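You operate a simulated robot arm through the tools that you are given. There is no shell and no other tool.

Carry out the task below with a simulated robot arm. There is one attempt and no reset: what you move stays moved.

TASK
Pack the gold tin and grey box in the blue case, fit its lid and slide it to the rail.
Fine: both are in the narrow table drawer; shut it. Where these are worked on the way, their far stop is far enough and under half their travel is too little: narrow table drawer.

The check looks at the end state, three seconds after you hand in, the way a careful person would. Anything else that was tipped, shoved, dropped, spilled or broken makes it a failure. A push-on lid holds only when it is set on centred and level and pressed home; a screw cap is set on level and turned clockwise until tight.

THE ROBOT
A 7-joint arm with a two-finger parallel gripper, fixed in place. Base frame: the origin is on the floor under the middle of its stand, x ahead of it, y to its left, z up; the work surface is at about z = 76. Readings come in cm, degrees, newtons and seconds.
It reaches about 152.4 cm from its shoulder. Its first joint turns from -149.0 to 149.0 degrees. Payload 3.5 kg.
The TCP is the grasp point between the finger pads, 2.3 cm short of the fingertips. In the tool frame z runs along the fingers and y along their closing line. Largest opening 9.4 cm; finger width 3.8, thickness 1; the body of the gripper, 5.4 by 9.6 cm, starts 3.9 cm behind the TCP.
Orientation is that of the tool frame in the base frame, as a unit quaternion [w, x, y, z]. With the fingers straight down and closing along the base's y, the tool's x points along the base's -x, its y along +y and its z along -z.

THE INTERFACE
- The arm moves only by the tool apply_moves. Its arguments are lists of equal length, an entry for each row: "rotation": the turn, a rotation vector about the tool's x, y, z in degrees, a list of three; "slide": the shift along the tool's x, y, z in m, a list of three; "claw": the opening, from 0 (shut) to 1 (fully open). In form: {"rotation": [[wx, wy, wz], ...], "slide": [[dx, dy, dz], ...], "claw": [claw, ...]}. A call has 1 to 20 rows; each row shifts and turns the commanded pose from where the row before left it, along the tool's axes as they then stand. Rows are played at 5 a second. More than 5 cm and 8.6 degrees between two rows, or a gripper value outside its range, and nothing of the call is played. A pose out of reach is approached as far as the arm can. The call stops where the force on the tool passes 40 N (or 10 N more than at its start, if that is more) or the arm is blocked; 0.2 s more then pass. The fingers move at their own pace (about 15.3 cm/s each) and stop on an object; they squeeze with about 28 N. The grip force told is the motor's: it shows also when the fingers shut on nothing. Time passes only in rows, and 0.2 s behind the last, so rows that do not move let the fingers close. It gives the time, the measured TCP pose, the force on the tool (base axes), the opening and the grip force at its end, in the units of the frame above (readings bear some noise), with the torque about the TCP (base axes, N m) and any sound that the robot's microphone picked up.
- Cameras (640 x 400 px; columns grow to the right, rows downward): "scene" is fixed at [39.76, 64.93, 132.37]; the picture's right is [-0.83, -0.56, 0.00], its down [-0.30, 0.45, -0.84] and it looks along [0.47, -0.70, -0.54] (base axes); focal length 299 px, centre (320, 200). "wrist" rides on the gripper at [8.6, 1.6, -7.4] in the tool frame; the picture's right is [-0.18, 0.98, 0.00], its down [-0.58, -0.11, -0.81] and it looks along [-0.79, -0.15, 0.59] (tool axes); focal length 243 px, centre (320, 200). There is no depth. A picture from a camera that has moved, and an enlarged one, comes with that camera's place and axes in the base frame and with its lens.
- get_image(camera): a new picture of that camera. The clock stands still meanwhile.
- enlarge(camera, box): a new picture of the part [left, top, right, bottom] of that camera's present view, enlarged. The clock stands still meanwhile.
- sign_off(): hands the job in; it is judged then, once.

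Nothing tells you positions but the pictures and the camera data. Unless the task says otherwise, let go and move clear before handing in.

The tools are called after ">>>" as name(argument=value, ...) on one line, values as JSON. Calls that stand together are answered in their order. apply_moves: Moves the arm, as the interface text tells. Its arguments: {"type":"object","properties":{"rotation":{"type":"array","items":{"type":"array","items":{"type":"number"}}},"slide":{"type":"array","items":{"type":"array","items":{"type":"number"}}},"claw":{"type":"array","items":{"type":"number"}}},"required":["rotation","slide","claw"]} The other tools are called the same way: get_image (camera) takes a picture; enlarge (camera, box) takes an enlarged picture of a part of a camera's view; sign_off () hands the job in.

At the start:

```text
time: 0.0
eef_pos: [107.01, -24.19, 112.84]
ee_rot: [0.0, 0.0, 1.0, 0.0]
force: [0.0, 0.2, 0.5]
moment: [0.02, -0.02, -0.01]
grip_width: 9.38
grasp_force: 0.1
```

scene: 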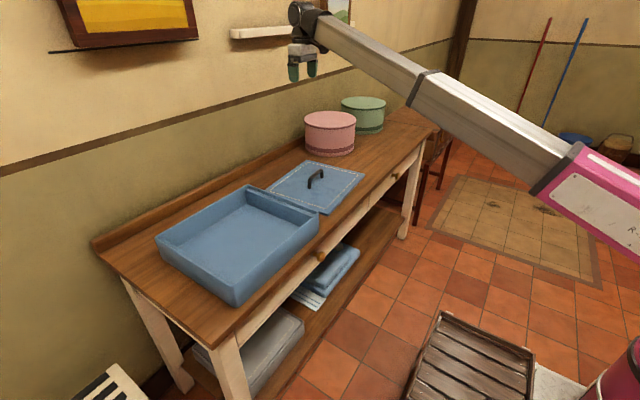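
wrist: 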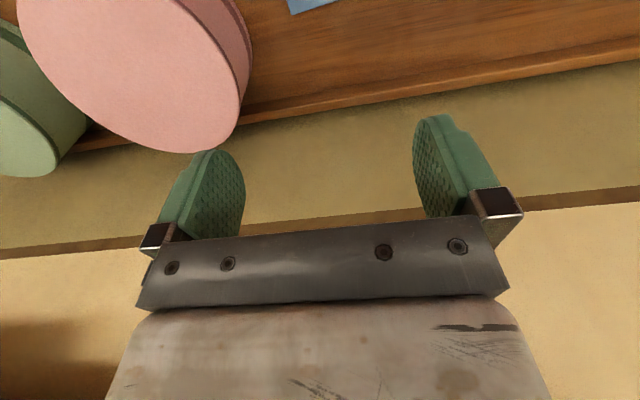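

I see a table against a wall with an open blue case, its lid with a handle, two round boxes, and drawers at the front edge. I'll enlarge parts of the scene to locate the drawers, the rail and the lid.

>>> enlarge(camera="scene", box=[80, 140, 400, 340])

>>> enlarge(camera="scene", box=[260, 80, 460, 280])

>>> enlarge(camera="scene", box=[120, 220, 360, 400])

```text
2.00 times, centred on (240, 240) of scene
camera zoom: at [39.76, 64.93, 132.37], right [-0.83, -0.56, 0.0], down [-0.3, 0.45, -0.84], along [0.47, -0.7, -0.54], focal length 597 px, centre (480, 120)
```

zoom: 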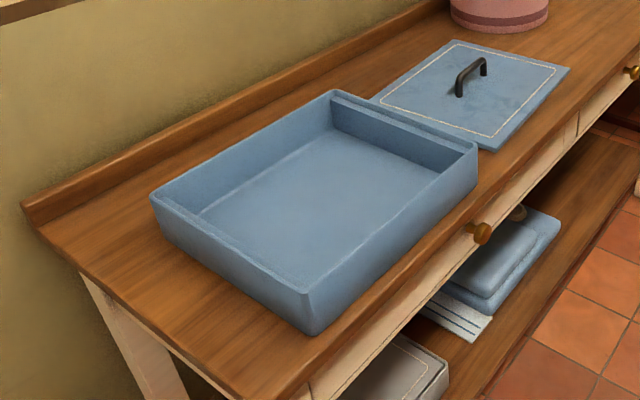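

```text
2.00 times, centred on (360, 180) of scene
camera zoom: at [39.76, 64.93, 132.37], right [-0.83, -0.56, 0.0], down [-0.3, 0.45, -0.84], along [0.47, -0.7, -0.54], focal length 597 px, centre (240, 240)
```

zoom: 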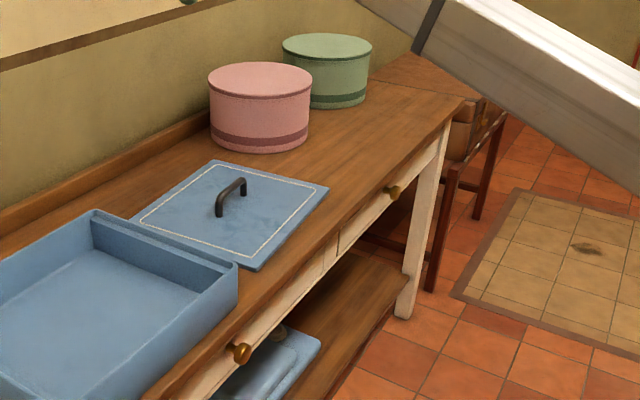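

```text
2.22 times, centred on (240, 310) of scene
camera zoom: at [39.76, 64.93, 132.37], right [-0.83, -0.56, 0.0], down [-0.3, 0.45, -0.84], along [0.47, -0.7, -0.54], focal length 664 px, centre (498, -44)
```

zoom: 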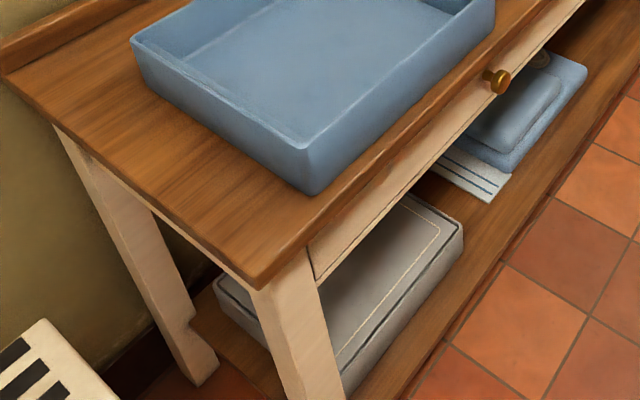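

The table front faces the robot at x≈77. The case is at about x 79–108, y 7–39, the lid sits just right of it with its handle near (95, -15), and the back rail is at about x≈125. I'll pull the arm back so the wrist camera can look at the drawer fronts.

>>> apply_moves(rotation=[[0, 0, 0], [0, 0, 0], [0, 0, 0], [0, 0, 0], [0, 0, 0], [0, 0, 0], [0, 0, 0], [0, 0, 0], [0, 0, 0], [0, 0, 0], [0, 0, 0], [0, 0, 0], [0, 0, 0], [0, 0, 0]], slide=[[0.045, -0.015, 0], [0.045, -0.015, 0], [0.045, -0.015, 0], [0.045, -0.015, 0], [0.045, -0.015, 0], [0.045, -0.015, 0], [0.045, -0.015, 0], [0.045, -0.015, 0], [0.045, -0.015, 0], [0.045, -0.015, 0], [0.045, -0.015, 0], [0.045, -0.015, 0], [0.045, -0.015, 0], [0, 0, 0]], claw=[1, 1, 1, 1, 1, 1, 1, 1, 1, 1, 1, 1, 1, 1])

>>> get_image(camera="wrist")

>>> get_image(camera="scene")

```text
time: 0.9
eef_pos: [91.93, -29.35, 112.83]
ee_rot: [0.005, 0.003, 1.0, -0.001]
force: [2.4, -4.7, -6.8]
moment: [0.19, -0.52, 0.32]
grip_width: 9.39
grasp_force: 0.1
stopped in row 4: the force on the tool passed its limit at 49 N (the readings are from after the stop); the commanded pose is now the measured one
```

```text
taken
camera wrist: at [83.39, -27.65, 120.29], right [0.19, 0.98, 0.0], down [0.57, -0.11, 0.81], along [0.8, -0.15, -0.58], focal length 243 px, centre (320, 200)
```

wrist: 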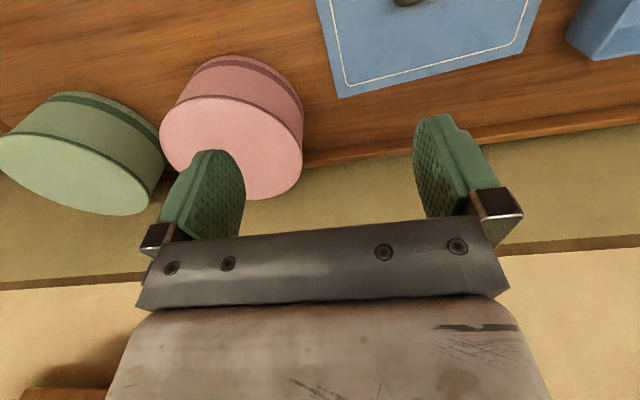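

```text
taken
```

scene: 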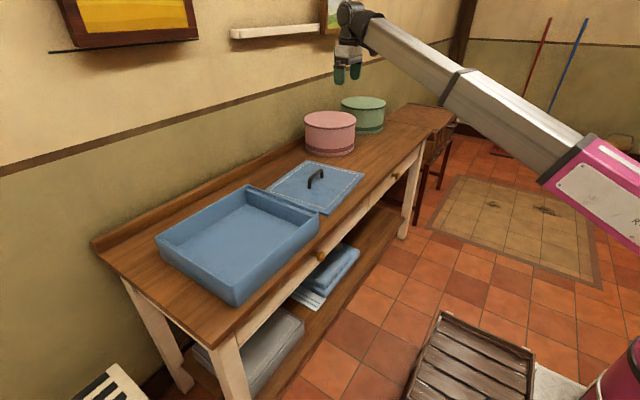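

The stop looks like inertial load from fast acceleration, since nothing is touching the gripper. I'll continue backwards more slowly with ramping.

>>> apply_moves(rotation=[[0, 0, 0], [0, 0, 0], [0, 0, 0], [0, 0, 0], [0, 0, 0], [0, 0, 0], [0, 0, 0], [0, 0, 0], [0, 0, 0], [0, 0, 0], [0, 0, 0], [0, 0, 0], [0, 0, 0], [0, 0, 0], [0, 0, 0], [0, 0, 0], [0, 0, 0], [0, 0, 0], [0, 0, 0], [0, 0, 0]], slide=[[0.005, 0, 0], [0.01, -0.002, 0], [0.015, -0.005, 0], [0.02, -0.007, 0], [0.025, -0.007, 0], [0.025, -0.007, 0], [0.025, -0.007, 0], [0.025, -0.007, 0], [0.025, -0.007, 0], [0.025, -0.007, 0], [0.025, -0.007, 0], [0.025, -0.007, 0], [0.025, -0.007, 0], [0.025, -0.007, 0], [0.025, -0.007, 0], [0.025, -0.007, 0], [0.02, -0.005, 0], [0.015, -0.002, 0], [0.005, 0, 0], [0, 0, 0]], claw=[1, 1, 1, 1, 1, 1, 1, 1, 1, 1, 1, 1, 1, 1, 1, 1, 1, 1, 1, 1])

>>> get_image(camera="wrist")

>>> get_image(camera="scene")

```text
time: 1.6
eef_pos: [90.05, -29.6, 112.96]
ee_rot: [0.006, 0.006, 1.0, -0.001]
force: [4.7, -2.8, -10.2]
moment: [-0.08, -0.54, 0.09]
grip_width: 9.4
grasp_force: 0.0
stopped in row 3: the force on the tool passed its limit at 44 N (the readings are from after the stop); the commanded pose is now the measured one
```

```text
taken
camera wrist: at [81.36, -27.93, 120.2], right [0.2, 0.98, 0.0], down [0.57, -0.11, 0.81], along [0.8, -0.16, -0.58], focal length 243 px, centre (320, 200)
```

wrist: 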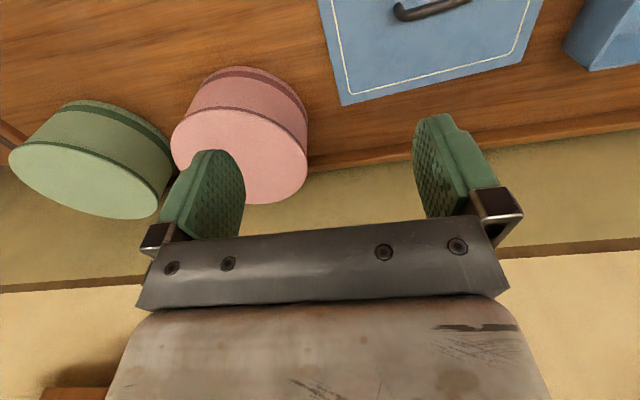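

```text
taken
```

scene: 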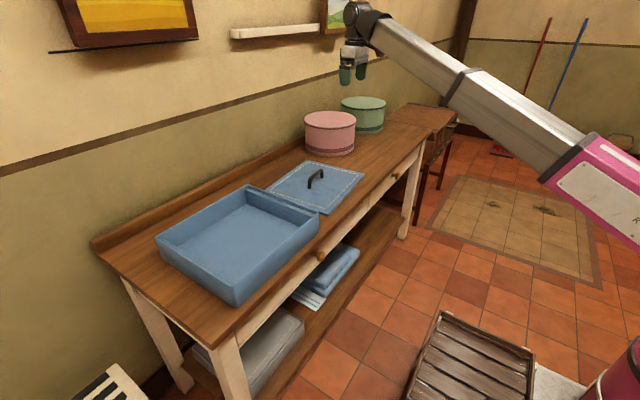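

The force reading again passed its limit early, so I'll hold still to see whether this is a real contact or just dynamics.

>>> apply_moves(rotation=[[0, 0, 0], [0, 0, 0], [0, 0, 0], [0, 0, 0], [0, 0, 0]], slide=[[0, 0, 0], [0, 0, 0], [0, 0, 0], [0, 0, 0], [0, 0, 0]], claw=[1, 1, 1, 1, 1])

>>> enlarge(camera="scene", box=[300, 0, 460, 100])

```text
time: 2.9
eef_pos: [90.19, -29.67, 112.83]
ee_rot: [0.007, 0.007, 1.0, 0.0]
force: [7.6, -3.7, -19.4]
moment: [-0.27, -1.22, 0.11]
grip_width: 9.44
grasp_force: 0.1
```

```text
4.00 times, centred on (380, 50) of scene
camera zoom: at [39.76, 64.93, 132.37], right [-0.83, -0.56, 0.0], down [-0.3, 0.45, -0.84], along [0.47, -0.7, -0.54], focal length 1194 px, centre (80, 800)
```

zoom: 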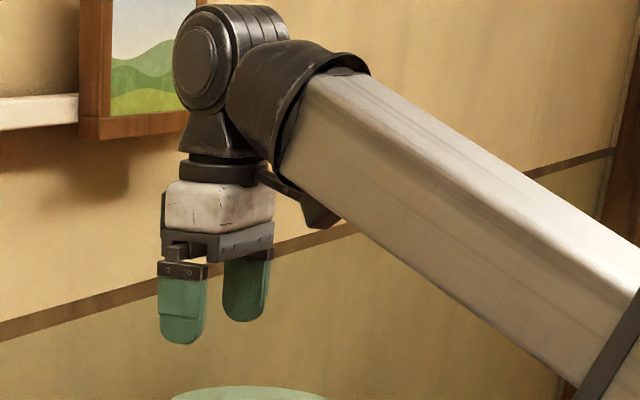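

A steady 20 N remains. The camera bracket behind the gripper is pressing on the forearm, so I'll back off forward and then turn the gripper about its axis so the camera is clear of the forearm.

>>> apply_moves(rotation=[[0, 0, 0], [0, 0, 0], [0, 0, 0], [0, 0, 0], [0, 0, 0], [0, 0, 0], [0, 0, 2], [0, 0, 4], [0, 0, 6], [0, 0, 8], [0, 0, 8], [0, 0, 8], [0, 0, 8], [0, 0, 8], [0, 0, 8], [0, 0, 8], [0, 0, 8], [0, 0, 6], [0, 0, 4], [0, 0, 0]], slide=[[-0.005, 0, 0], [-0.01, 0, 0], [-0.02, 0, 0], [-0.02, 0, 0], [-0.01, 0, 0], [-0.005, 0, 0], [0, 0, 0], [0, 0, 0], [0, 0, 0], [0, 0, 0], [0, 0, 0], [0, 0, 0], [0, 0, 0], [0, 0, 0], [0, 0, 0], [0, 0, 0], [0, 0, 0], [0, 0, 0], [0, 0, 0], [0, 0, 0]], claw=[1, 1, 1, 1, 1, 1, 1, 1, 1, 1, 1, 1, 1, 1, 1, 1, 1, 1, 1, 1])

>>> get_image(camera="scene")

>>> get_image(camera="wrist")

```text
time: 7.0
eef_pos: [97.05, -29.75, 112.89]
ee_rot: [0.005, 0.687, 0.726, 0.003]
force: [0.2, -0.6, -0.6]
moment: [0.0, 0.01, 0.02]
grip_width: 9.42
grasp_force: 0.0
```

```text
taken
```

scene: 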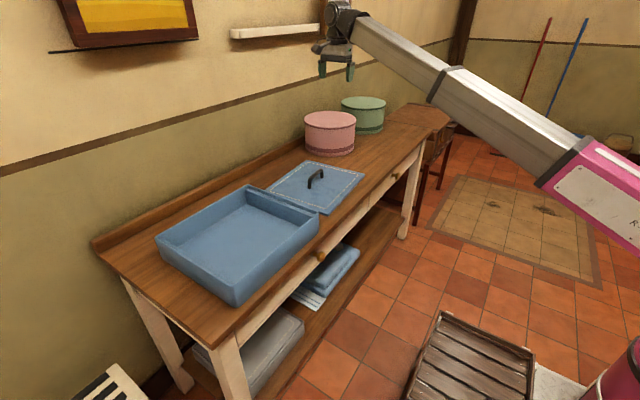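

```text
taken
camera wrist: at [98.09, -21.02, 120.44], right [0.99, -0.13, 0.01], down [-0.09, -0.59, 0.81], along [-0.1, -0.8, -0.59], focal length 243 px, centre (320, 200)
```

wrist: 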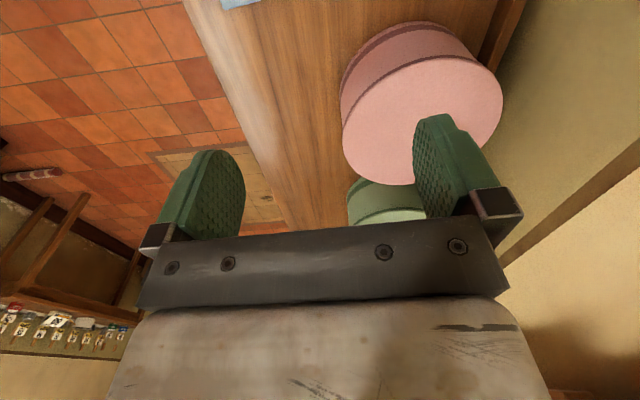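

The force is now clear. I'll continue the yaw to 180° so the camera faces outward, then retract while pitching the gripper toward horizontal.

>>> apply_moves(rotation=[[0, 0, 4], [0, 0, 8], [0, 0, 8], [0, 0, 8], [0, 0, 8], [0, 0, 8], [0, 0, 8], [0, 0, 8], [0, 0, 8], [0, 0, 8], [0, 0, 8], [0, 0, 6], [0, 0, 3], [0, 0, 0]], slide=[[0, 0, 0], [0, 0, 0], [0, 0, 0], [0, 0, 0], [0, 0, 0], [0, 0, 0], [0, 0, 0], [0, 0, 0], [0, 0, 0], [0, 0, 0], [0, 0, 0], [0, 0, 0], [0, 0, 0], [0, 0, 0]], claw=[1, 1, 1, 1, 1, 1, 1, 1, 1, 1, 1, 1, 1, 1])

>>> get_image(camera="scene")

```text
time: 10.1
eef_pos: [97.02, -29.76, 112.97]
ee_rot: [0.0, 1.0, 0.002, 0.006]
force: [-0.3, 0.0, -1.2]
moment: [-0.02, -0.02, 0.0]
grip_width: 9.41
grasp_force: 0.1
```

```text
taken
```

scene: 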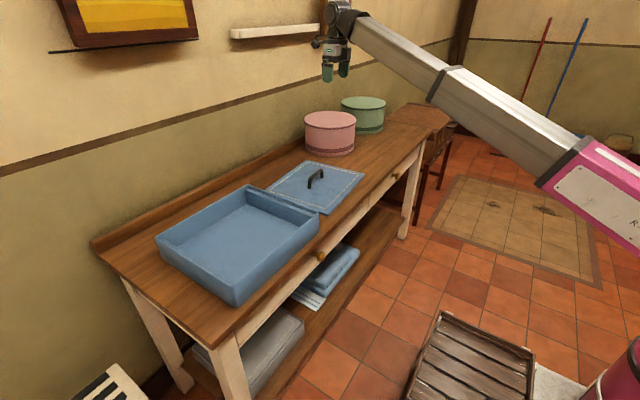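

The yaw is done. I'll now retract toward x≈55, y≈-58 ahead of the narrow drawer.

>>> apply_moves(rotation=[[0, 0, 0], [0, 0, 0], [0, 0, 0], [0, 0, 0], [0, 0, 0], [0, 0, 0], [0, 0, 0], [0, 0, 0], [0, 0, 0], [0, 0, 0], [0, 0, 0], [0, 0, 0], [0, 0, 0], [0, 0, 0], [0, 0, 0], [0, 0, 0], [0, 0, 0]], slide=[[-0.01, 0.005, 0], [-0.02, 0.012, 0], [-0.03, 0.02, 0], [-0.03, 0.02, 0], [-0.03, 0.02, 0], [-0.03, 0.02, 0], [-0.03, 0.02, 0], [-0.03, 0.02, 0], [-0.03, 0.02, 0], [-0.03, 0.02, 0], [-0.03, 0.02, 0], [-0.03, 0.02, 0], [-0.03, 0.02, 0], [-0.03, 0.02, 0], [-0.02, 0.01, 0], [-0.01, 0.005, 0], [0, 0, 0]], claw=[1, 1, 1, 1, 1, 1, 1, 1, 1, 1, 1, 1, 1, 1, 1, 1, 1])

>>> get_image(camera="scene")

>>> get_image(camera="wrist")

```text
time: 13.7
eef_pos: [55.08, -57.13, 112.39]
ee_rot: [0.001, 1.0, 0.002, 0.006]
force: [-0.1, -0.6, 0.6]
moment: [0.06, -0.02, 0.01]
grip_width: 9.39
grasp_force: 0.0
```

```text
taken
```

scene: 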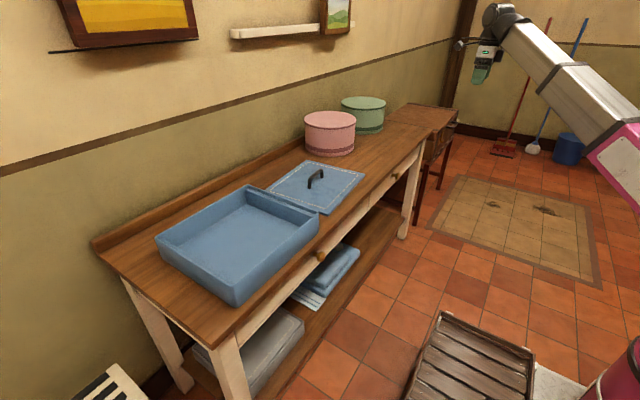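

```text
taken
camera wrist: at [63.77, -58.78, 120.04], right [-0.18, -0.98, 0.0], down [-0.59, 0.11, 0.8], along [-0.79, 0.14, -0.6], focal length 243 px, centre (320, 200)
```

wrist: 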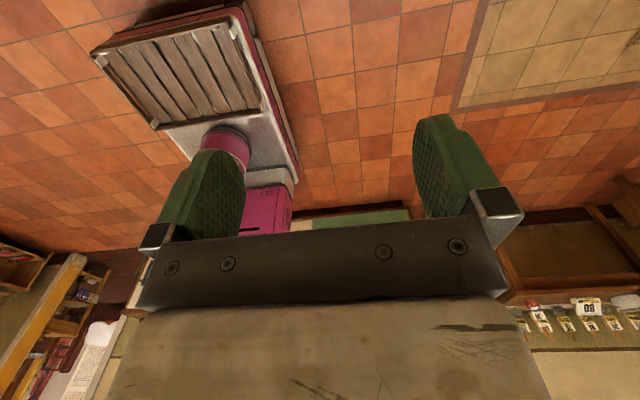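

Next I pitch the gripper up to horizontal, pointing at the table, which puts the camera on top.

>>> apply_moves(rotation=[[0, 4, 0], [0, 8, 0], [0, 8, 0], [0, 8, 0], [0, 8, 0], [0, 8, 0], [0, 8, 0], [0, 8, 0], [0, 8, 0], [0, 8, 0], [0, 8, 0], [0, 4, 0], [0, 2, 0], [0, 0, 0]], slide=[[0, 0, 0], [0, 0, 0], [0, 0, 0], [0, 0, 0], [0, 0, 0], [0, 0, 0], [0, 0, 0], [0, 0, 0], [0, 0, 0], [0, 0, 0], [0, 0, 0], [0, 0, 0], [0, 0, 0], [0, 0, 0]], claw=[1, 1, 1, 1, 1, 1, 1, 1, 1, 1, 1, 1, 1, 1])

>>> get_image(camera="scene")

>>> get_image(camera="wrist")

```text
time: 16.6
eef_pos: [55.16, -57.17, 112.44]
ee_rot: [-0.002, 0.702, 0.003, 0.712]
force: [-0.8, 0.6, 0.2]
moment: [-0.01, 0.04, -0.03]
grip_width: 9.41
grasp_force: 0.1
```

```text
taken
```

scene: 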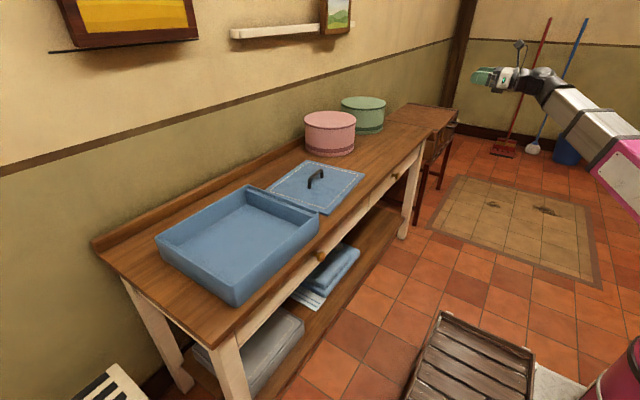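

```text
taken
camera wrist: at [47.62, -58.85, 121.04], right [0.01, -0.98, -0.18], down [-0.8, 0.1, -0.59], along [0.6, 0.15, -0.78], focal length 243 px, centre (320, 200)
```

wrist: 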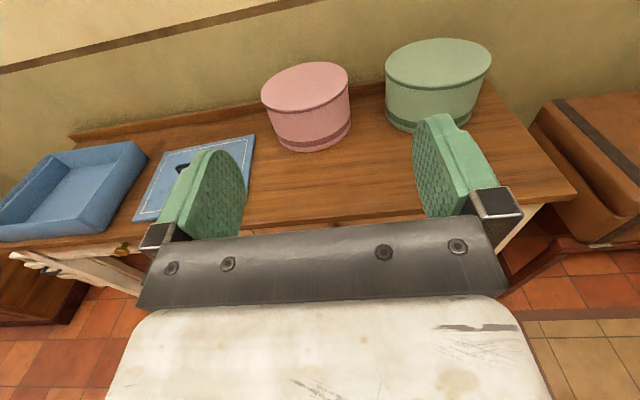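

This is a good view of the table. I'll move back and lower, and tilt up so the camera sees the drawer fronts.

>>> apply_moves(rotation=[[0, 0, 0], [0, 0, 0], [0, 0, 0], [0, 0, 0], [0, 0, 0], [0, 0, 0], [0, 0, 0], [0, 5, 0], [0, 8, 0], [0, 8, 0], [0, 8, 0], [0, 5, 0], [0, 0, 0]], slide=[[-0.01, 0, -0.01], [-0.03, 0, -0.02], [-0.04, 0, -0.03], [-0.04, 0, -0.03], [-0.04, 0, -0.03], [-0.03, 0, -0.02], [-0.01, 0, -0.01], [0, 0, 0], [0, 0, 0], [0, 0, 0], [0, 0, 0], [0, 0, 0], [0, 0, 0]], claw=[1, 1, 1, 1, 1, 1, 1, 1, 1, 1, 1, 1, 1])

>>> get_image(camera="scene")

>>> get_image(camera="wrist")

```text
time: 19.4
eef_pos: [40.38, -57.22, 92.18]
ee_rot: [-0.002, 0.464, 0.002, 0.886]
force: [0.0, 0.5, 1.2]
moment: [-0.01, 0.01, -0.02]
grip_width: 9.41
grasp_force: 0.0
```

```text
taken
```

scene: 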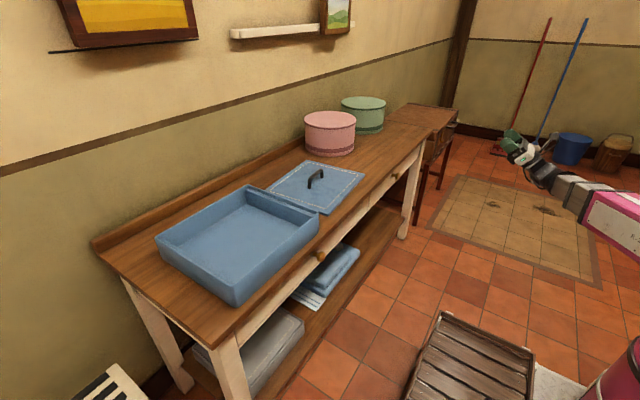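

```text
taken
camera wrist: at [29.39, -58.98, 95.14], right [0.11, -0.98, -0.15], down [-0.33, 0.11, -0.94], along [0.94, 0.15, -0.31], focal length 243 px, centre (320, 200)
```

wrist: 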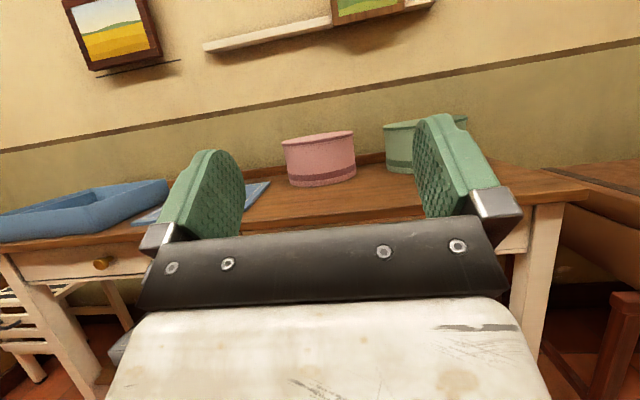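

The far drawer's knob is hidden behind the gripper, but triangulating puts the knobs at about x≈78, z≈68.5, with the narrow one near y≈-54. I'll level the gripper and move in front of it to look between the fingers.

>>> apply_moves(rotation=[[0, -4, 0], [0, -8, 0], [0, -8, 0], [0, -8, 0], [0, -4, 0], [0, -2.7, 0], [0, 0, 0], [0, 0, 0], [0, 0, 0], [0, 0, 0], [0, 0, 0], [0, 0, 0], [0, 0, 0], [0, 0, 0], [0, 0, 0], [0, 0, 0]], slide=[[0, 0, 0], [0, 0, 0], [0, 0, 0], [0, 0, 0], [0, 0, 0], [0, 0, 0], [-0.01, 0, 0.005], [-0.02, -0.003, 0.015], [-0.03, -0.005, 0.025], [-0.035, -0.005, 0.025], [-0.035, -0.005, 0.025], [-0.035, -0.005, 0.025], [-0.035, -0.005, 0.025], [-0.025, 0, 0.02], [-0.012, 0, 0.011], [0, 0, 0]], claw=[1, 1, 1, 1, 1, 1, 1, 1, 1, 1, 1, 1, 1, 1, 1, 1])

>>> get_image(camera="scene")

>>> get_image(camera="wrist")

```text
time: 22.9
eef_pos: [58.1, -54.38, 68.59]
ee_rot: [0.0, 0.707, 0.001, 0.707]
force: [-0.5, -0.1, 1.2]
moment: [-0.02, -0.02, -0.02]
grip_width: 9.38
grasp_force: 0.2
```

```text
taken
```

scene: 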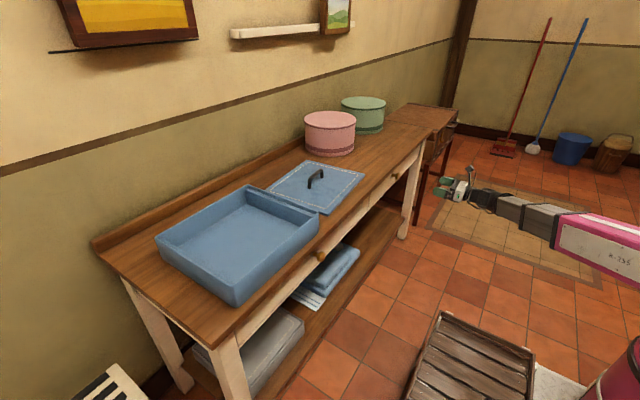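

```text
taken
camera wrist: at [50.62, -56.08, 77.22], right [0.0, -0.98, -0.18], down [-0.81, 0.1, -0.58], along [0.59, 0.15, -0.79], focal length 243 px, centre (320, 200)
```

wrist: 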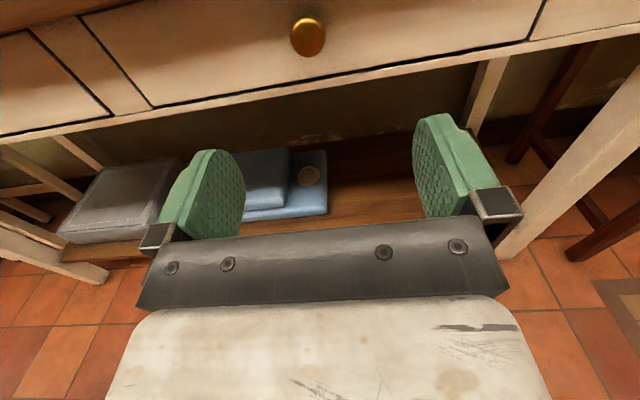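

The narrow drawer's knob is seen near (77, -53, 68). I'll shift slightly left and approach partway, then re-check.

>>> apply_moves(rotation=[[0, 0, 0], [0, 0, 0], [0, 0, 0], [0, 0, 0], [0, 0, 0], [0, 0, 0], [0, 0, 0]], slide=[[0, -0.005, 0.01], [0, -0.0075, 0.02], [-0.002, 0, 0.03], [-0.002, 0, 0.03], [0, 0, 0.02], [0, 0, 0.01], [0, 0, 0]], claw=[1, 1, 1, 1, 1, 1, 1])

>>> get_image(camera="wrist")

>>> enlarge(camera="scene", box=[370, 140, 470, 220])

```text
time: 24.4
eef_pos: [69.98, -53.12, 68.23]
ee_rot: [-0.001, 0.707, 0.002, 0.707]
force: [0.6, -1.0, -0.3]
moment: [0.0, -0.02, 0.0]
grip_width: 9.39
grasp_force: 0.1
```

```text
taken
camera wrist: at [62.59, -54.82, 76.9], right [0.01, -0.98, -0.18], down [-0.81, 0.1, -0.58], along [0.59, 0.15, -0.79], focal length 243 px, centre (320, 200)
```

wrist: 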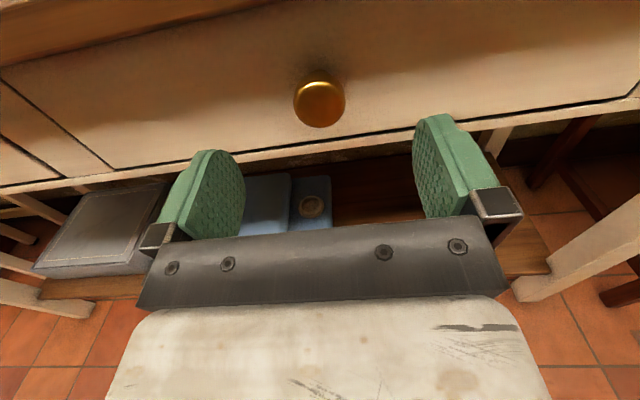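

```text
5.00 times, centred on (420, 180) of scene
camera zoom: at [39.76, 64.93, 132.37], right [-0.83, -0.56, 0.0], down [-0.3, 0.45, -0.84], along [0.47, -0.7, -0.54], focal length 1493 px, centre (-180, 300)
```

zoom: 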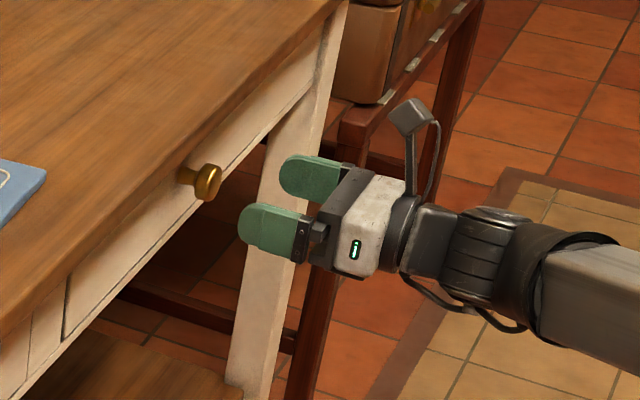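

The knob's front is at (76.9, -53.0, 68.2). I'll advance so the pads straddle it, close, and check.

>>> apply_moves(rotation=[[0, 0, 0], [0, 0, 0], [0, 0, 0], [0, 0, 0], [0, 0, 0], [0, 0, 0], [0, 0, 0], [0, 0, 0], [0, 0, 0], [0, 0, 0], [0, 0, 0]], slide=[[0, 0, 0.005], [0, 0, 0.01], [0, 0, 0.015], [0, 0, 0.015], [0, 0, 0.015], [0, 0, 0.01], [0, 0, 0.005], [0, 0, 0], [0, 0, 0], [0, 0, 0], [0, 0, 0]], claw=[1, 1, 1, 1, 1, 1, 1, 0, 0, 0, 0])

>>> get_image(camera="wrist")

>>> enlarge(camera="scene", box=[370, 140, 470, 220])

```text
time: 26.9
eef_pos: [77.5, -52.96, 68.17]
ee_rot: [-0.003, 0.707, 0.004, 0.707]
force: [-17.1, 4.1, -1.2]
moment: [0.17, -0.12, 0.02]
grip_width: 3.34
grasp_force: 45.7
```

```text
taken
camera wrist: at [70.05, -54.71, 76.91], right [0.01, -0.98, -0.18], down [-0.81, 0.1, -0.58], along [0.59, 0.15, -0.79], focal length 243 px, centre (320, 200)
```

wrist: 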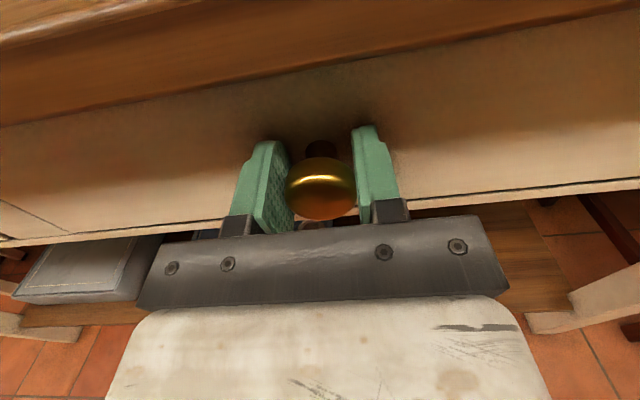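

```text
5.00 times, centred on (420, 180) of scene
camera zoom: at [39.76, 64.93, 132.37], right [-0.83, -0.56, 0.0], down [-0.3, 0.45, -0.84], along [0.47, -0.7, -0.54], focal length 1493 px, centre (-180, 300)
```

zoom: 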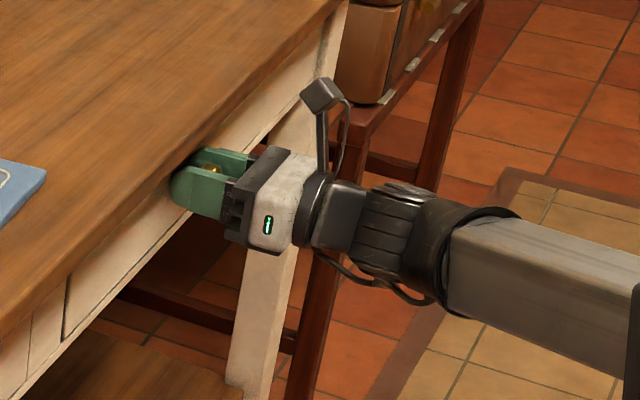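

The knob is gripped at a width of 3.3 cm. I'll now pull the drawer straight back slowly.

>>> apply_moves(rotation=[[0, 0, 0], [0, 0, 0], [0, 0, 0], [0, 0, 0], [0, 0, 0], [0, 0, 0], [0, 0, 0], [0, 0, 0], [0, 0, 0], [0, 0, 0], [0, 0, 0], [0, 0, 0]], slide=[[0, 0, -0.005], [0, 0, -0.01], [0, 0, -0.01], [0, 0, -0.015], [0, 0, -0.015], [0, 0, -0.015], [0, 0, -0.015], [0, 0, -0.015], [0, 0, -0.015], [0, 0, -0.01], [0, 0, -0.005], [0, 0, 0]], claw=[0, 0, 0, 0, 0, 0, 0, 0, 0, 0, 0, 0])

>>> get_image(camera="wrist")

>>> get_image(camera="scene")

```text
time: 29.4
eef_pos: [64.48, -53.01, 68.26]
ee_rot: [-0.002, 0.707, 0.003, 0.707]
force: [0.2, 19.5, 3.6]
moment: [0.24, -0.4, 0.13]
grip_width: 3.34
grasp_force: 44.5
```

```text
taken
camera wrist: at [57.09, -54.72, 76.91], right [0.01, -0.98, -0.18], down [-0.81, 0.1, -0.58], along [0.59, 0.15, -0.79], focal length 243 px, centre (320, 200)
```

wrist: 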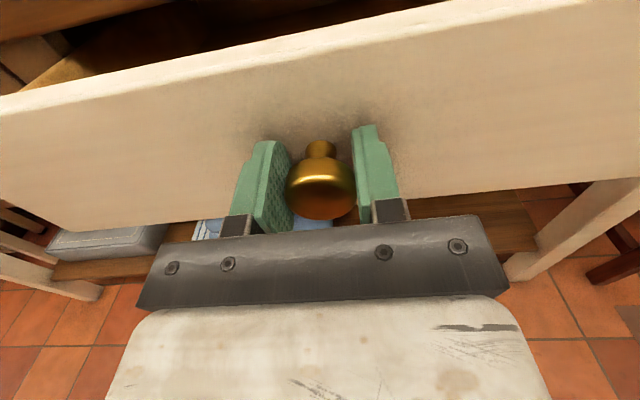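

```text
taken
```

scene: 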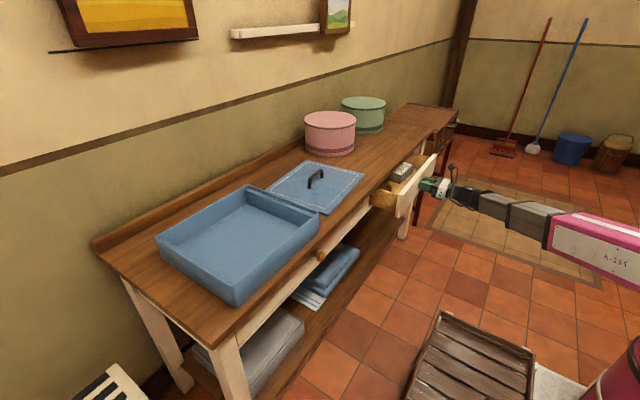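

The drawer has come out 13 cm and the grey box is visible. I'll keep pulling gently toward its far stop.

>>> apply_moves(rotation=[[0, 0, 0], [0, 0, 0], [0, 0, 0], [0, 0, 0], [0, 0, 0], [0, 0, 0], [0, 0, 0], [0, 0, 0], [0, 0, 0], [0, 0, 0], [0, 0, 0], [0, 0, 0], [0, 0, 0], [0, 0, 0]], slide=[[0, -0.001, -0.005], [0, -0.001, -0.01], [0, 0, -0.01], [0, 0, -0.01], [0, 0, -0.01], [0, 0, -0.01], [0, 0, -0.01], [0, 0, -0.01], [0, 0, -0.01], [0, 0, -0.01], [0, 0, -0.01], [0, 0, -0.01], [0, 0, -0.01], [0, 0, -0.005]], claw=[0, 0, 0, 0, 0, 0, 0, 0, 0, 0, 0, 0, 0, 0])

>>> get_image(camera="wrist")

>>> get_image(camera="scene")

```text
time: 32.5
eef_pos: [51.52, -53.01, 68.24]
ee_rot: [-0.002, 0.707, 0.002, 0.708]
force: [1.4, -14.1, 28.0]
moment: [-0.08, 0.53, -0.08]
grip_width: 3.34
grasp_force: 45.4
```

```text
taken
camera wrist: at [44.06, -54.7, 76.88], right [0.0, -0.98, -0.18], down [-0.81, 0.1, -0.58], along [0.59, 0.15, -0.79], focal length 243 px, centre (320, 200)
```

wrist: 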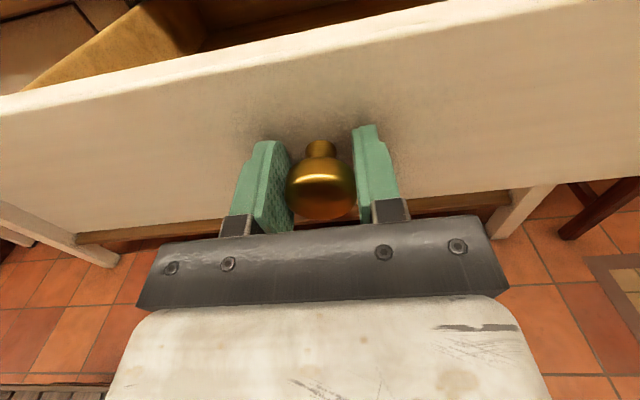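

```text
taken
```

scene: 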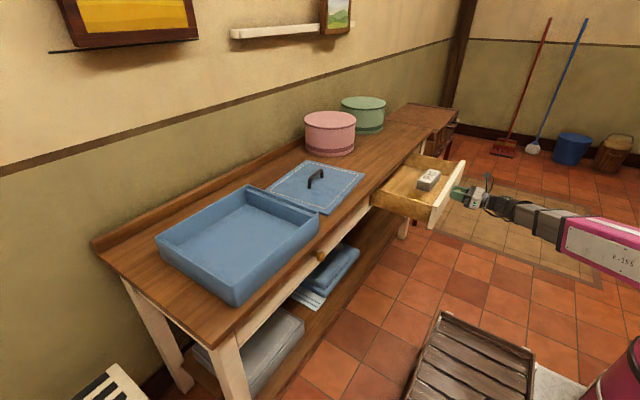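

The drawer is out 26 cm and the grey box is clearly visible. I'll check whether the gold tin is visible too before pulling further.

>>> enlarge(camera="scene", box=[360, 140, 480, 240])

```text
4.00 times, centred on (420, 190) of scene
camera zoom: at [39.76, 64.93, 132.37], right [-0.83, -0.56, 0.0], down [-0.3, 0.45, -0.84], along [0.47, -0.7, -0.54], focal length 1194 px, centre (-80, 240)
```

zoom: 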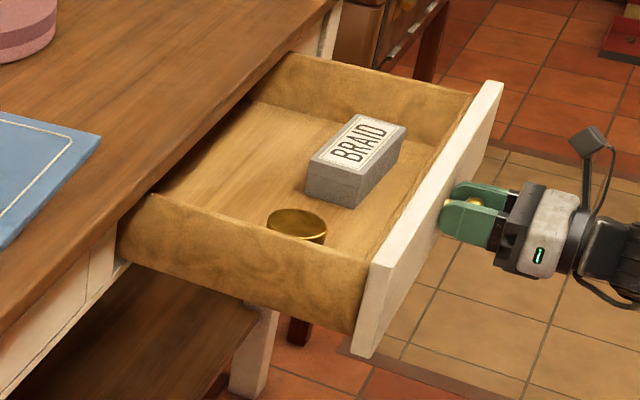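

Both items are inside: a grey "BRAID" box and a gold tin near the left side. I'll pull gently on a little further to find the far stop.

>>> apply_moves(rotation=[[0, 0, 0], [0, 0, 0], [0, 0, 0], [0, 0, 0], [0, 0, 0], [0, 0, 0], [0, 0, 0], [0, 0, 0], [0, 0, 0], [0, 0, 0]], slide=[[0, 0, -0.005], [0, 0, -0.005], [0, 0, -0.005], [0, 0, -0.005], [0, 0, -0.005], [0, 0, -0.005], [0, 0, -0.005], [0, 0, -0.005], [0, 0, -0.005], [0, 0, -0.005]], claw=[0, 0, 0, 0, 0, 0, 0, 0, 0, 0])

>>> enlarge(camera="scene", box=[360, 140, 480, 240])

```text
time: 34.3
eef_pos: [47.99, -53.05, 67.84]
ee_rot: [-0.001, 0.708, 0.003, 0.706]
force: [18.6, 1.1, 1.3]
moment: [0.08, 0.67, -0.03]
grip_width: 3.35
grasp_force: 45.0
stopped in row 9: the force on the tool passed its limit at 77 N (the readings are from after the stop); the commanded pose is now the measured one
```

```text
4.00 times, centred on (420, 190) of scene
camera zoom: at [39.76, 64.93, 132.37], right [-0.83, -0.56, 0.0], down [-0.3, 0.45, -0.84], along [0.47, -0.7, -0.54], focal length 1194 px, centre (-80, 240)
```

zoom: 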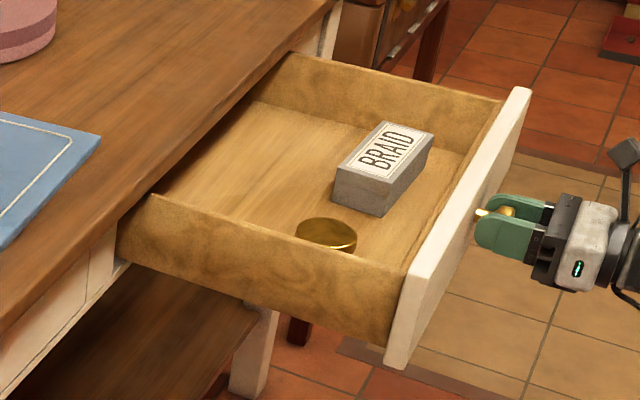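

The drawer reached its stop about 29 cm out. I'll release the knob, back off and rise to look into the drawer.

>>> apply_moves(rotation=[[0, 0, 0], [0, 0, 0], [0, 0, 0], [0, 0, 0], [0, 0, 0], [0, 0, 0], [0, 0, 0], [0, 0, 0], [0, 0, 0], [0, 0, 0], [0, 0, 0], [0, 0, 0], [0, 0, 0], [0, 0, 0], [0, 0, 0], [0, 0, 0], [0, 0, 0], [0, 0, 0], [0, 0, 0], [0, 0, 0]], slide=[[0, 0, 0], [0, 0, 0], [0, 0, 0], [0, 0, -0.005], [0, 0, -0.01], [0, 0, -0.02], [0, 0, -0.03], [0, 0, -0.03], [0, 0, -0.02], [0.01, 0, -0.01], [0.02, 0, 0], [0.03, 0, 0], [0.04, 0, 0], [0.04, 0, 0], [0.04, 0, 0], [0.04, 0, 0], [0.03, 0, 0], [0.02, 0, 0], [0.01, 0, 0], [0, 0, 0]], claw=[1, 1, 1, 1, 1, 1, 1, 1, 1, 1, 1, 1, 1, 1, 1, 1, 1, 1, 1, 1])

>>> get_image(camera="wrist")

>>> enlarge(camera="scene", box=[360, 120, 520, 240])

```text
time: 38.5
eef_pos: [35.4, -53.06, 96.05]
ee_rot: [-0.002, 0.708, 0.004, 0.706]
force: [0.1, -0.3, -0.1]
moment: [0.01, 0.02, 0.02]
grip_width: 9.39
grasp_force: 0.1
```

```text
taken
camera wrist: at [28.01, -54.82, 104.7], right [0.01, -0.98, -0.18], down [-0.81, 0.1, -0.58], along [0.59, 0.15, -0.79], focal length 243 px, centre (320, 200)
```

wrist: 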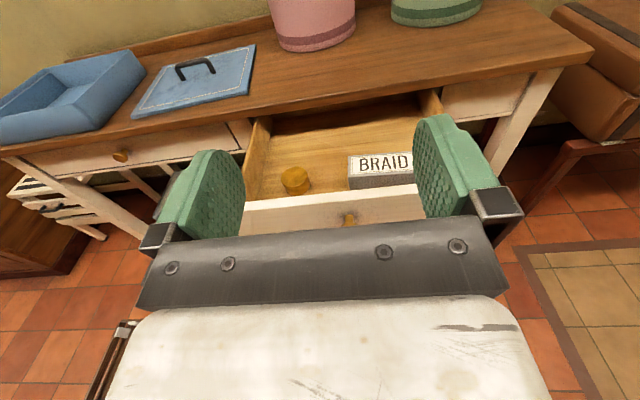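

```text
3.33 times, centred on (440, 180) of scene
camera zoom: at [39.76, 64.93, 132.37], right [-0.83, -0.56, 0.0], down [-0.3, 0.45, -0.84], along [0.47, -0.7, -0.54], focal length 995 px, centre (-80, 267)
```

zoom: 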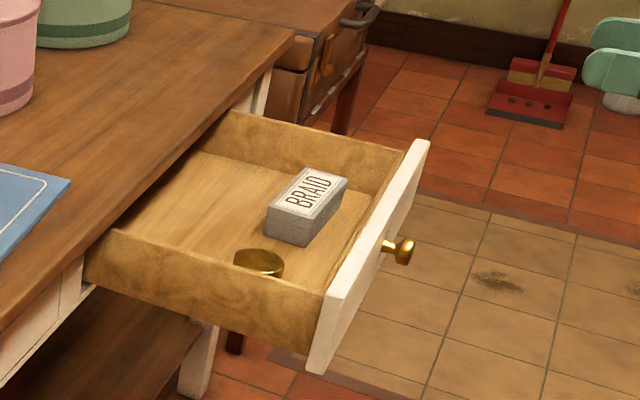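

Both items are visible between the fingers. I'll zoom in to measure their positions and orientation.

>>> enlarge(camera="wrist", box=[230, 80, 470, 230])

>>> enlarge(camera="scene", box=[390, 150, 470, 210])

```text
2.67 times, centred on (350, 155) of wrist
camera zoom: at [28.01, -54.82, 104.7], right [0.01, -0.98, -0.18], down [-0.81, 0.1, -0.58], along [0.59, 0.15, -0.79], focal length 647 px, centre (240, 320)
```

zoom: 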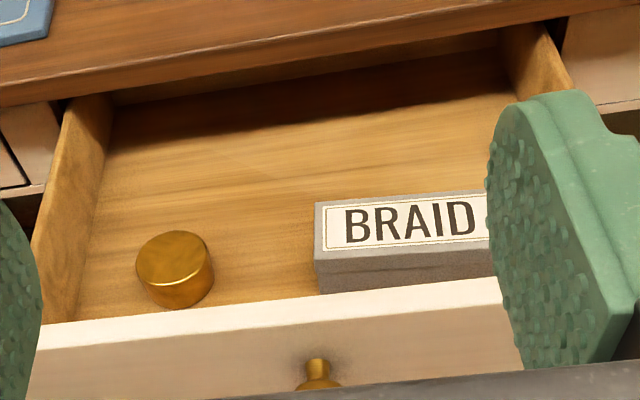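

```text
6.67 times, centred on (430, 180) of scene
camera zoom: at [39.76, 64.93, 132.37], right [-0.83, -0.56, 0.0], down [-0.3, 0.45, -0.84], along [0.47, -0.7, -0.54], focal length 1991 px, centre (-413, 333)
```

zoom: 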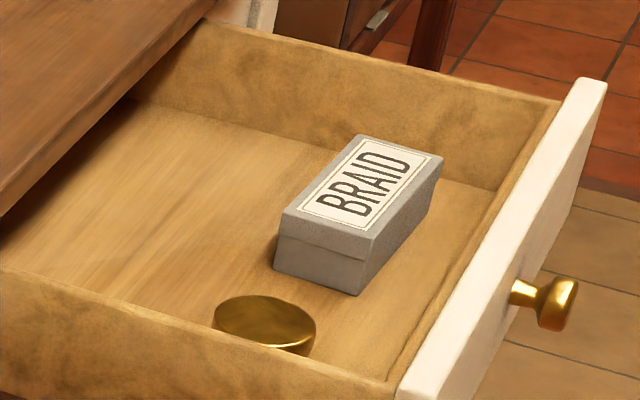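

The tin is a closed cylinder about 6 cm across at roughly (62.5, -42, top 67.5). The box is about 5.4×14×4.5 cm, centred near (62, -61) with its long side along y. I'll move above the tin and pitch the gripper down.

>>> apply_moves(rotation=[[0, 0, 0], [0, 0, 0], [0, 0, 0], [0, 0, 0], [0, 0, 0], [0, 0, 0], [0, 0, 0], [0, -4, 0], [0, -8, 0], [0, -8, 0], [0, -8, 0], [0, -8, 0], [0, -8, 0], [0, -8, 0], [0, -8, 0], [0, -8, 0], [0, -8, 0], [0, -8, 0], [0, -6, 0], [0, 0, 0]], slide=[[0, -0.005, 0.01], [0, -0.015, 0.035], [0, -0.018, 0.045], [0, -0.02, 0.045], [0, -0.02, 0.045], [0, -0.02, 0.045], [0, -0.011, 0.036], [0, 0, 0.01], [0, 0, 0], [0, 0, 0], [0, 0, 0], [0, 0, 0], [0, 0, 0], [0, 0, 0], [0, 0, 0], [0, 0, 0], [0, 0, 0], [0, 0, 0], [0, 0, 0], [0, 0, 0]], claw=[1, 1, 1, 1, 1, 1, 1, 1, 1, 1, 1, 1, 1, 1, 1, 1, 1, 1, 1, 1])

>>> get_image(camera="scene")

>>> get_image(camera="wrist")

```text
time: 42.7
eef_pos: [62.44, -42.01, 95.98]
ee_rot: [0.001, 1.0, 0.004, -0.002]
force: [-0.3, 0.0, -0.2]
moment: [0.03, -0.03, 0.01]
grip_width: 9.43
grasp_force: 0.1
```

```text
taken
```

scene: 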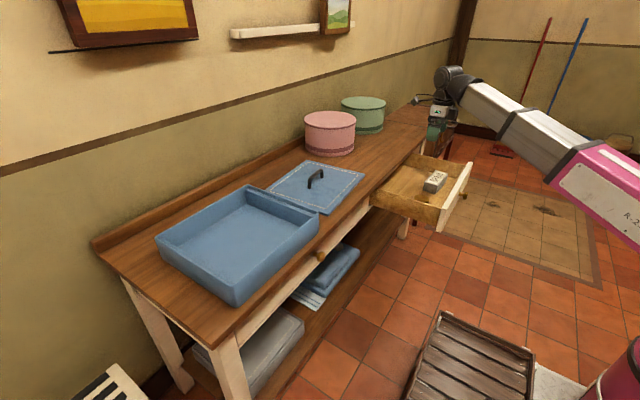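

```text
taken
camera wrist: at [71.1, -43.56, 103.4], right [-0.18, -0.98, 0.0], down [-0.58, 0.11, 0.81], along [-0.8, 0.14, -0.59], focal length 243 px, centre (320, 200)
```

wrist: 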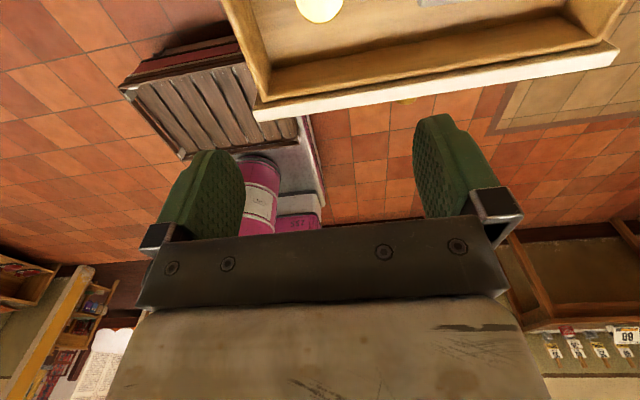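

The tin sits right under the gripper. I'll descend partway and verify.

>>> apply_moves(rotation=[[0, 0, 0], [0, 0, 0], [0, 0, 0], [0, 0, 0], [0, 0, 0], [0, 0, 0], [0, 0, 0], [0, 0, 0], [0, 0, 0]], slide=[[0, 0, 0.01], [0, 0, 0.02], [0, 0, 0.03], [0, 0, 0.04], [0, 0, 0.04], [0, 0, 0.03], [0, 0, 0.02], [0, 0, 0.01], [0, 0, 0]], claw=[1, 1, 1, 1, 1, 1, 1, 1, 1])

>>> get_image(camera="wrist")

>>> enlarge(camera="scene", box=[360, 120, 520, 240])

```text
time: 44.7
eef_pos: [62.4, -41.94, 75.93]
ee_rot: [0.0, 1.0, 0.004, 0.0]
force: [0.2, 0.1, -0.6]
moment: [0.02, 0.04, -0.04]
grip_width: 9.42
grasp_force: 0.0
```

```text
taken
camera wrist: at [71.11, -43.63, 83.36], right [-0.18, -0.98, 0.0], down [-0.58, 0.11, 0.81], along [-0.79, 0.14, -0.59], focal length 243 px, centre (320, 200)
```

wrist: 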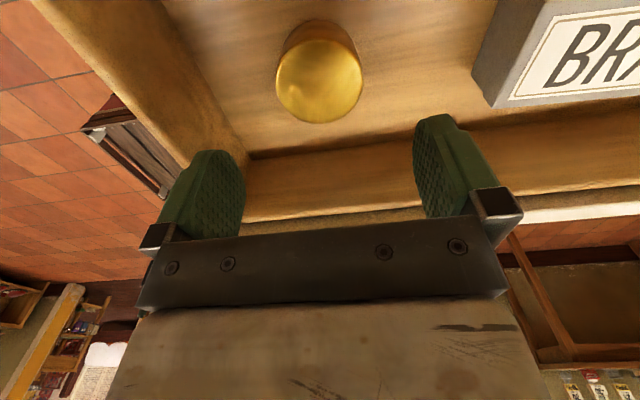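

```text
3.33 times, centred on (440, 180) of scene
camera zoom: at [39.76, 64.93, 132.37], right [-0.83, -0.56, 0.0], down [-0.3, 0.45, -0.84], along [0.47, -0.7, -0.54], focal length 995 px, centre (-80, 267)
```

zoom: 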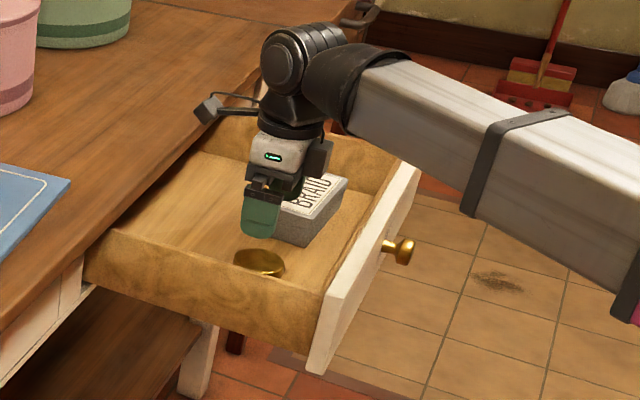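

Alignment is good, with the tin about 0.4 cm further forward. I'll correct that, descend to grasp height, and close.

>>> apply_moves(rotation=[[0, 0, 0], [0, 0, 0], [0, 0, 0], [0, 0, 0], [0, 0, 0], [0, 0, 0], [0, 0, 0], [0, 0, 0], [0, 0, 0], [0, 0, 0], [0, 0, 0], [0, 0, 0], [0, 0, 0], [0, 0, 0]], slide=[[0.002, 0, 0.005], [0.002, 0, 0.01], [0, 0, 0.015], [0, 0, 0.015], [0, 0, 0.015], [0, 0, 0.01], [0, 0, 0.008], [0, 0, 0.006], [0, 0, 0.004], [0, 0, 0], [0, 0, 0], [0, 0, 0], [0, 0, 0], [0, 0, 0]], claw=[1, 1, 1, 1, 1, 1, 1, 1, 1, 1, 0, 0, 0, 0])

>>> get_image(camera="wrist")

>>> enlarge(camera="scene", box=[360, 120, 520, 240])

```text
time: 47.7
eef_pos: [62.8, -42.02, 67.17]
ee_rot: [0.001, 1.0, 0.003, 0.0]
force: [-0.2, 0.6, 0.7]
moment: [0.0, -0.01, 0.0]
grip_width: 5.89
grasp_force: 27.8
```

```text
taken
camera wrist: at [71.45, -43.64, 74.59], right [-0.18, -0.98, 0.0], down [-0.58, 0.11, 0.81], along [-0.79, 0.14, -0.59], focal length 243 px, centre (320, 200)
```

wrist: 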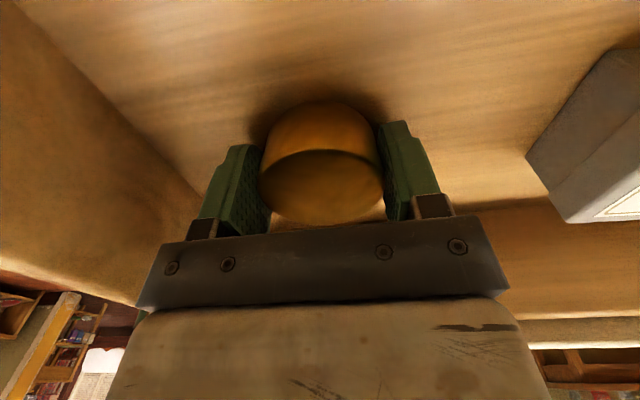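

```text
3.33 times, centred on (440, 180) of scene
camera zoom: at [39.76, 64.93, 132.37], right [-0.83, -0.56, 0.0], down [-0.3, 0.45, -0.84], along [0.47, -0.7, -0.54], focal length 995 px, centre (-80, 267)
```

zoom: 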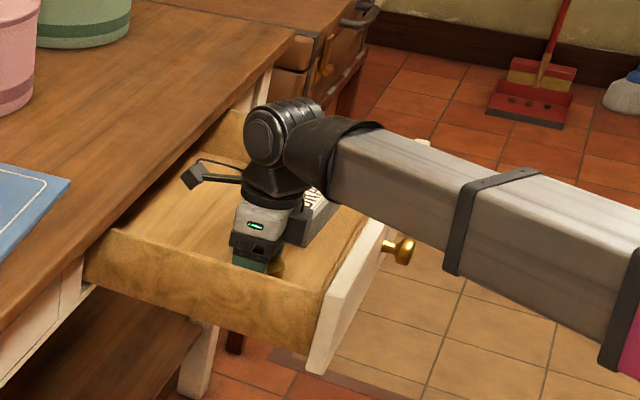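

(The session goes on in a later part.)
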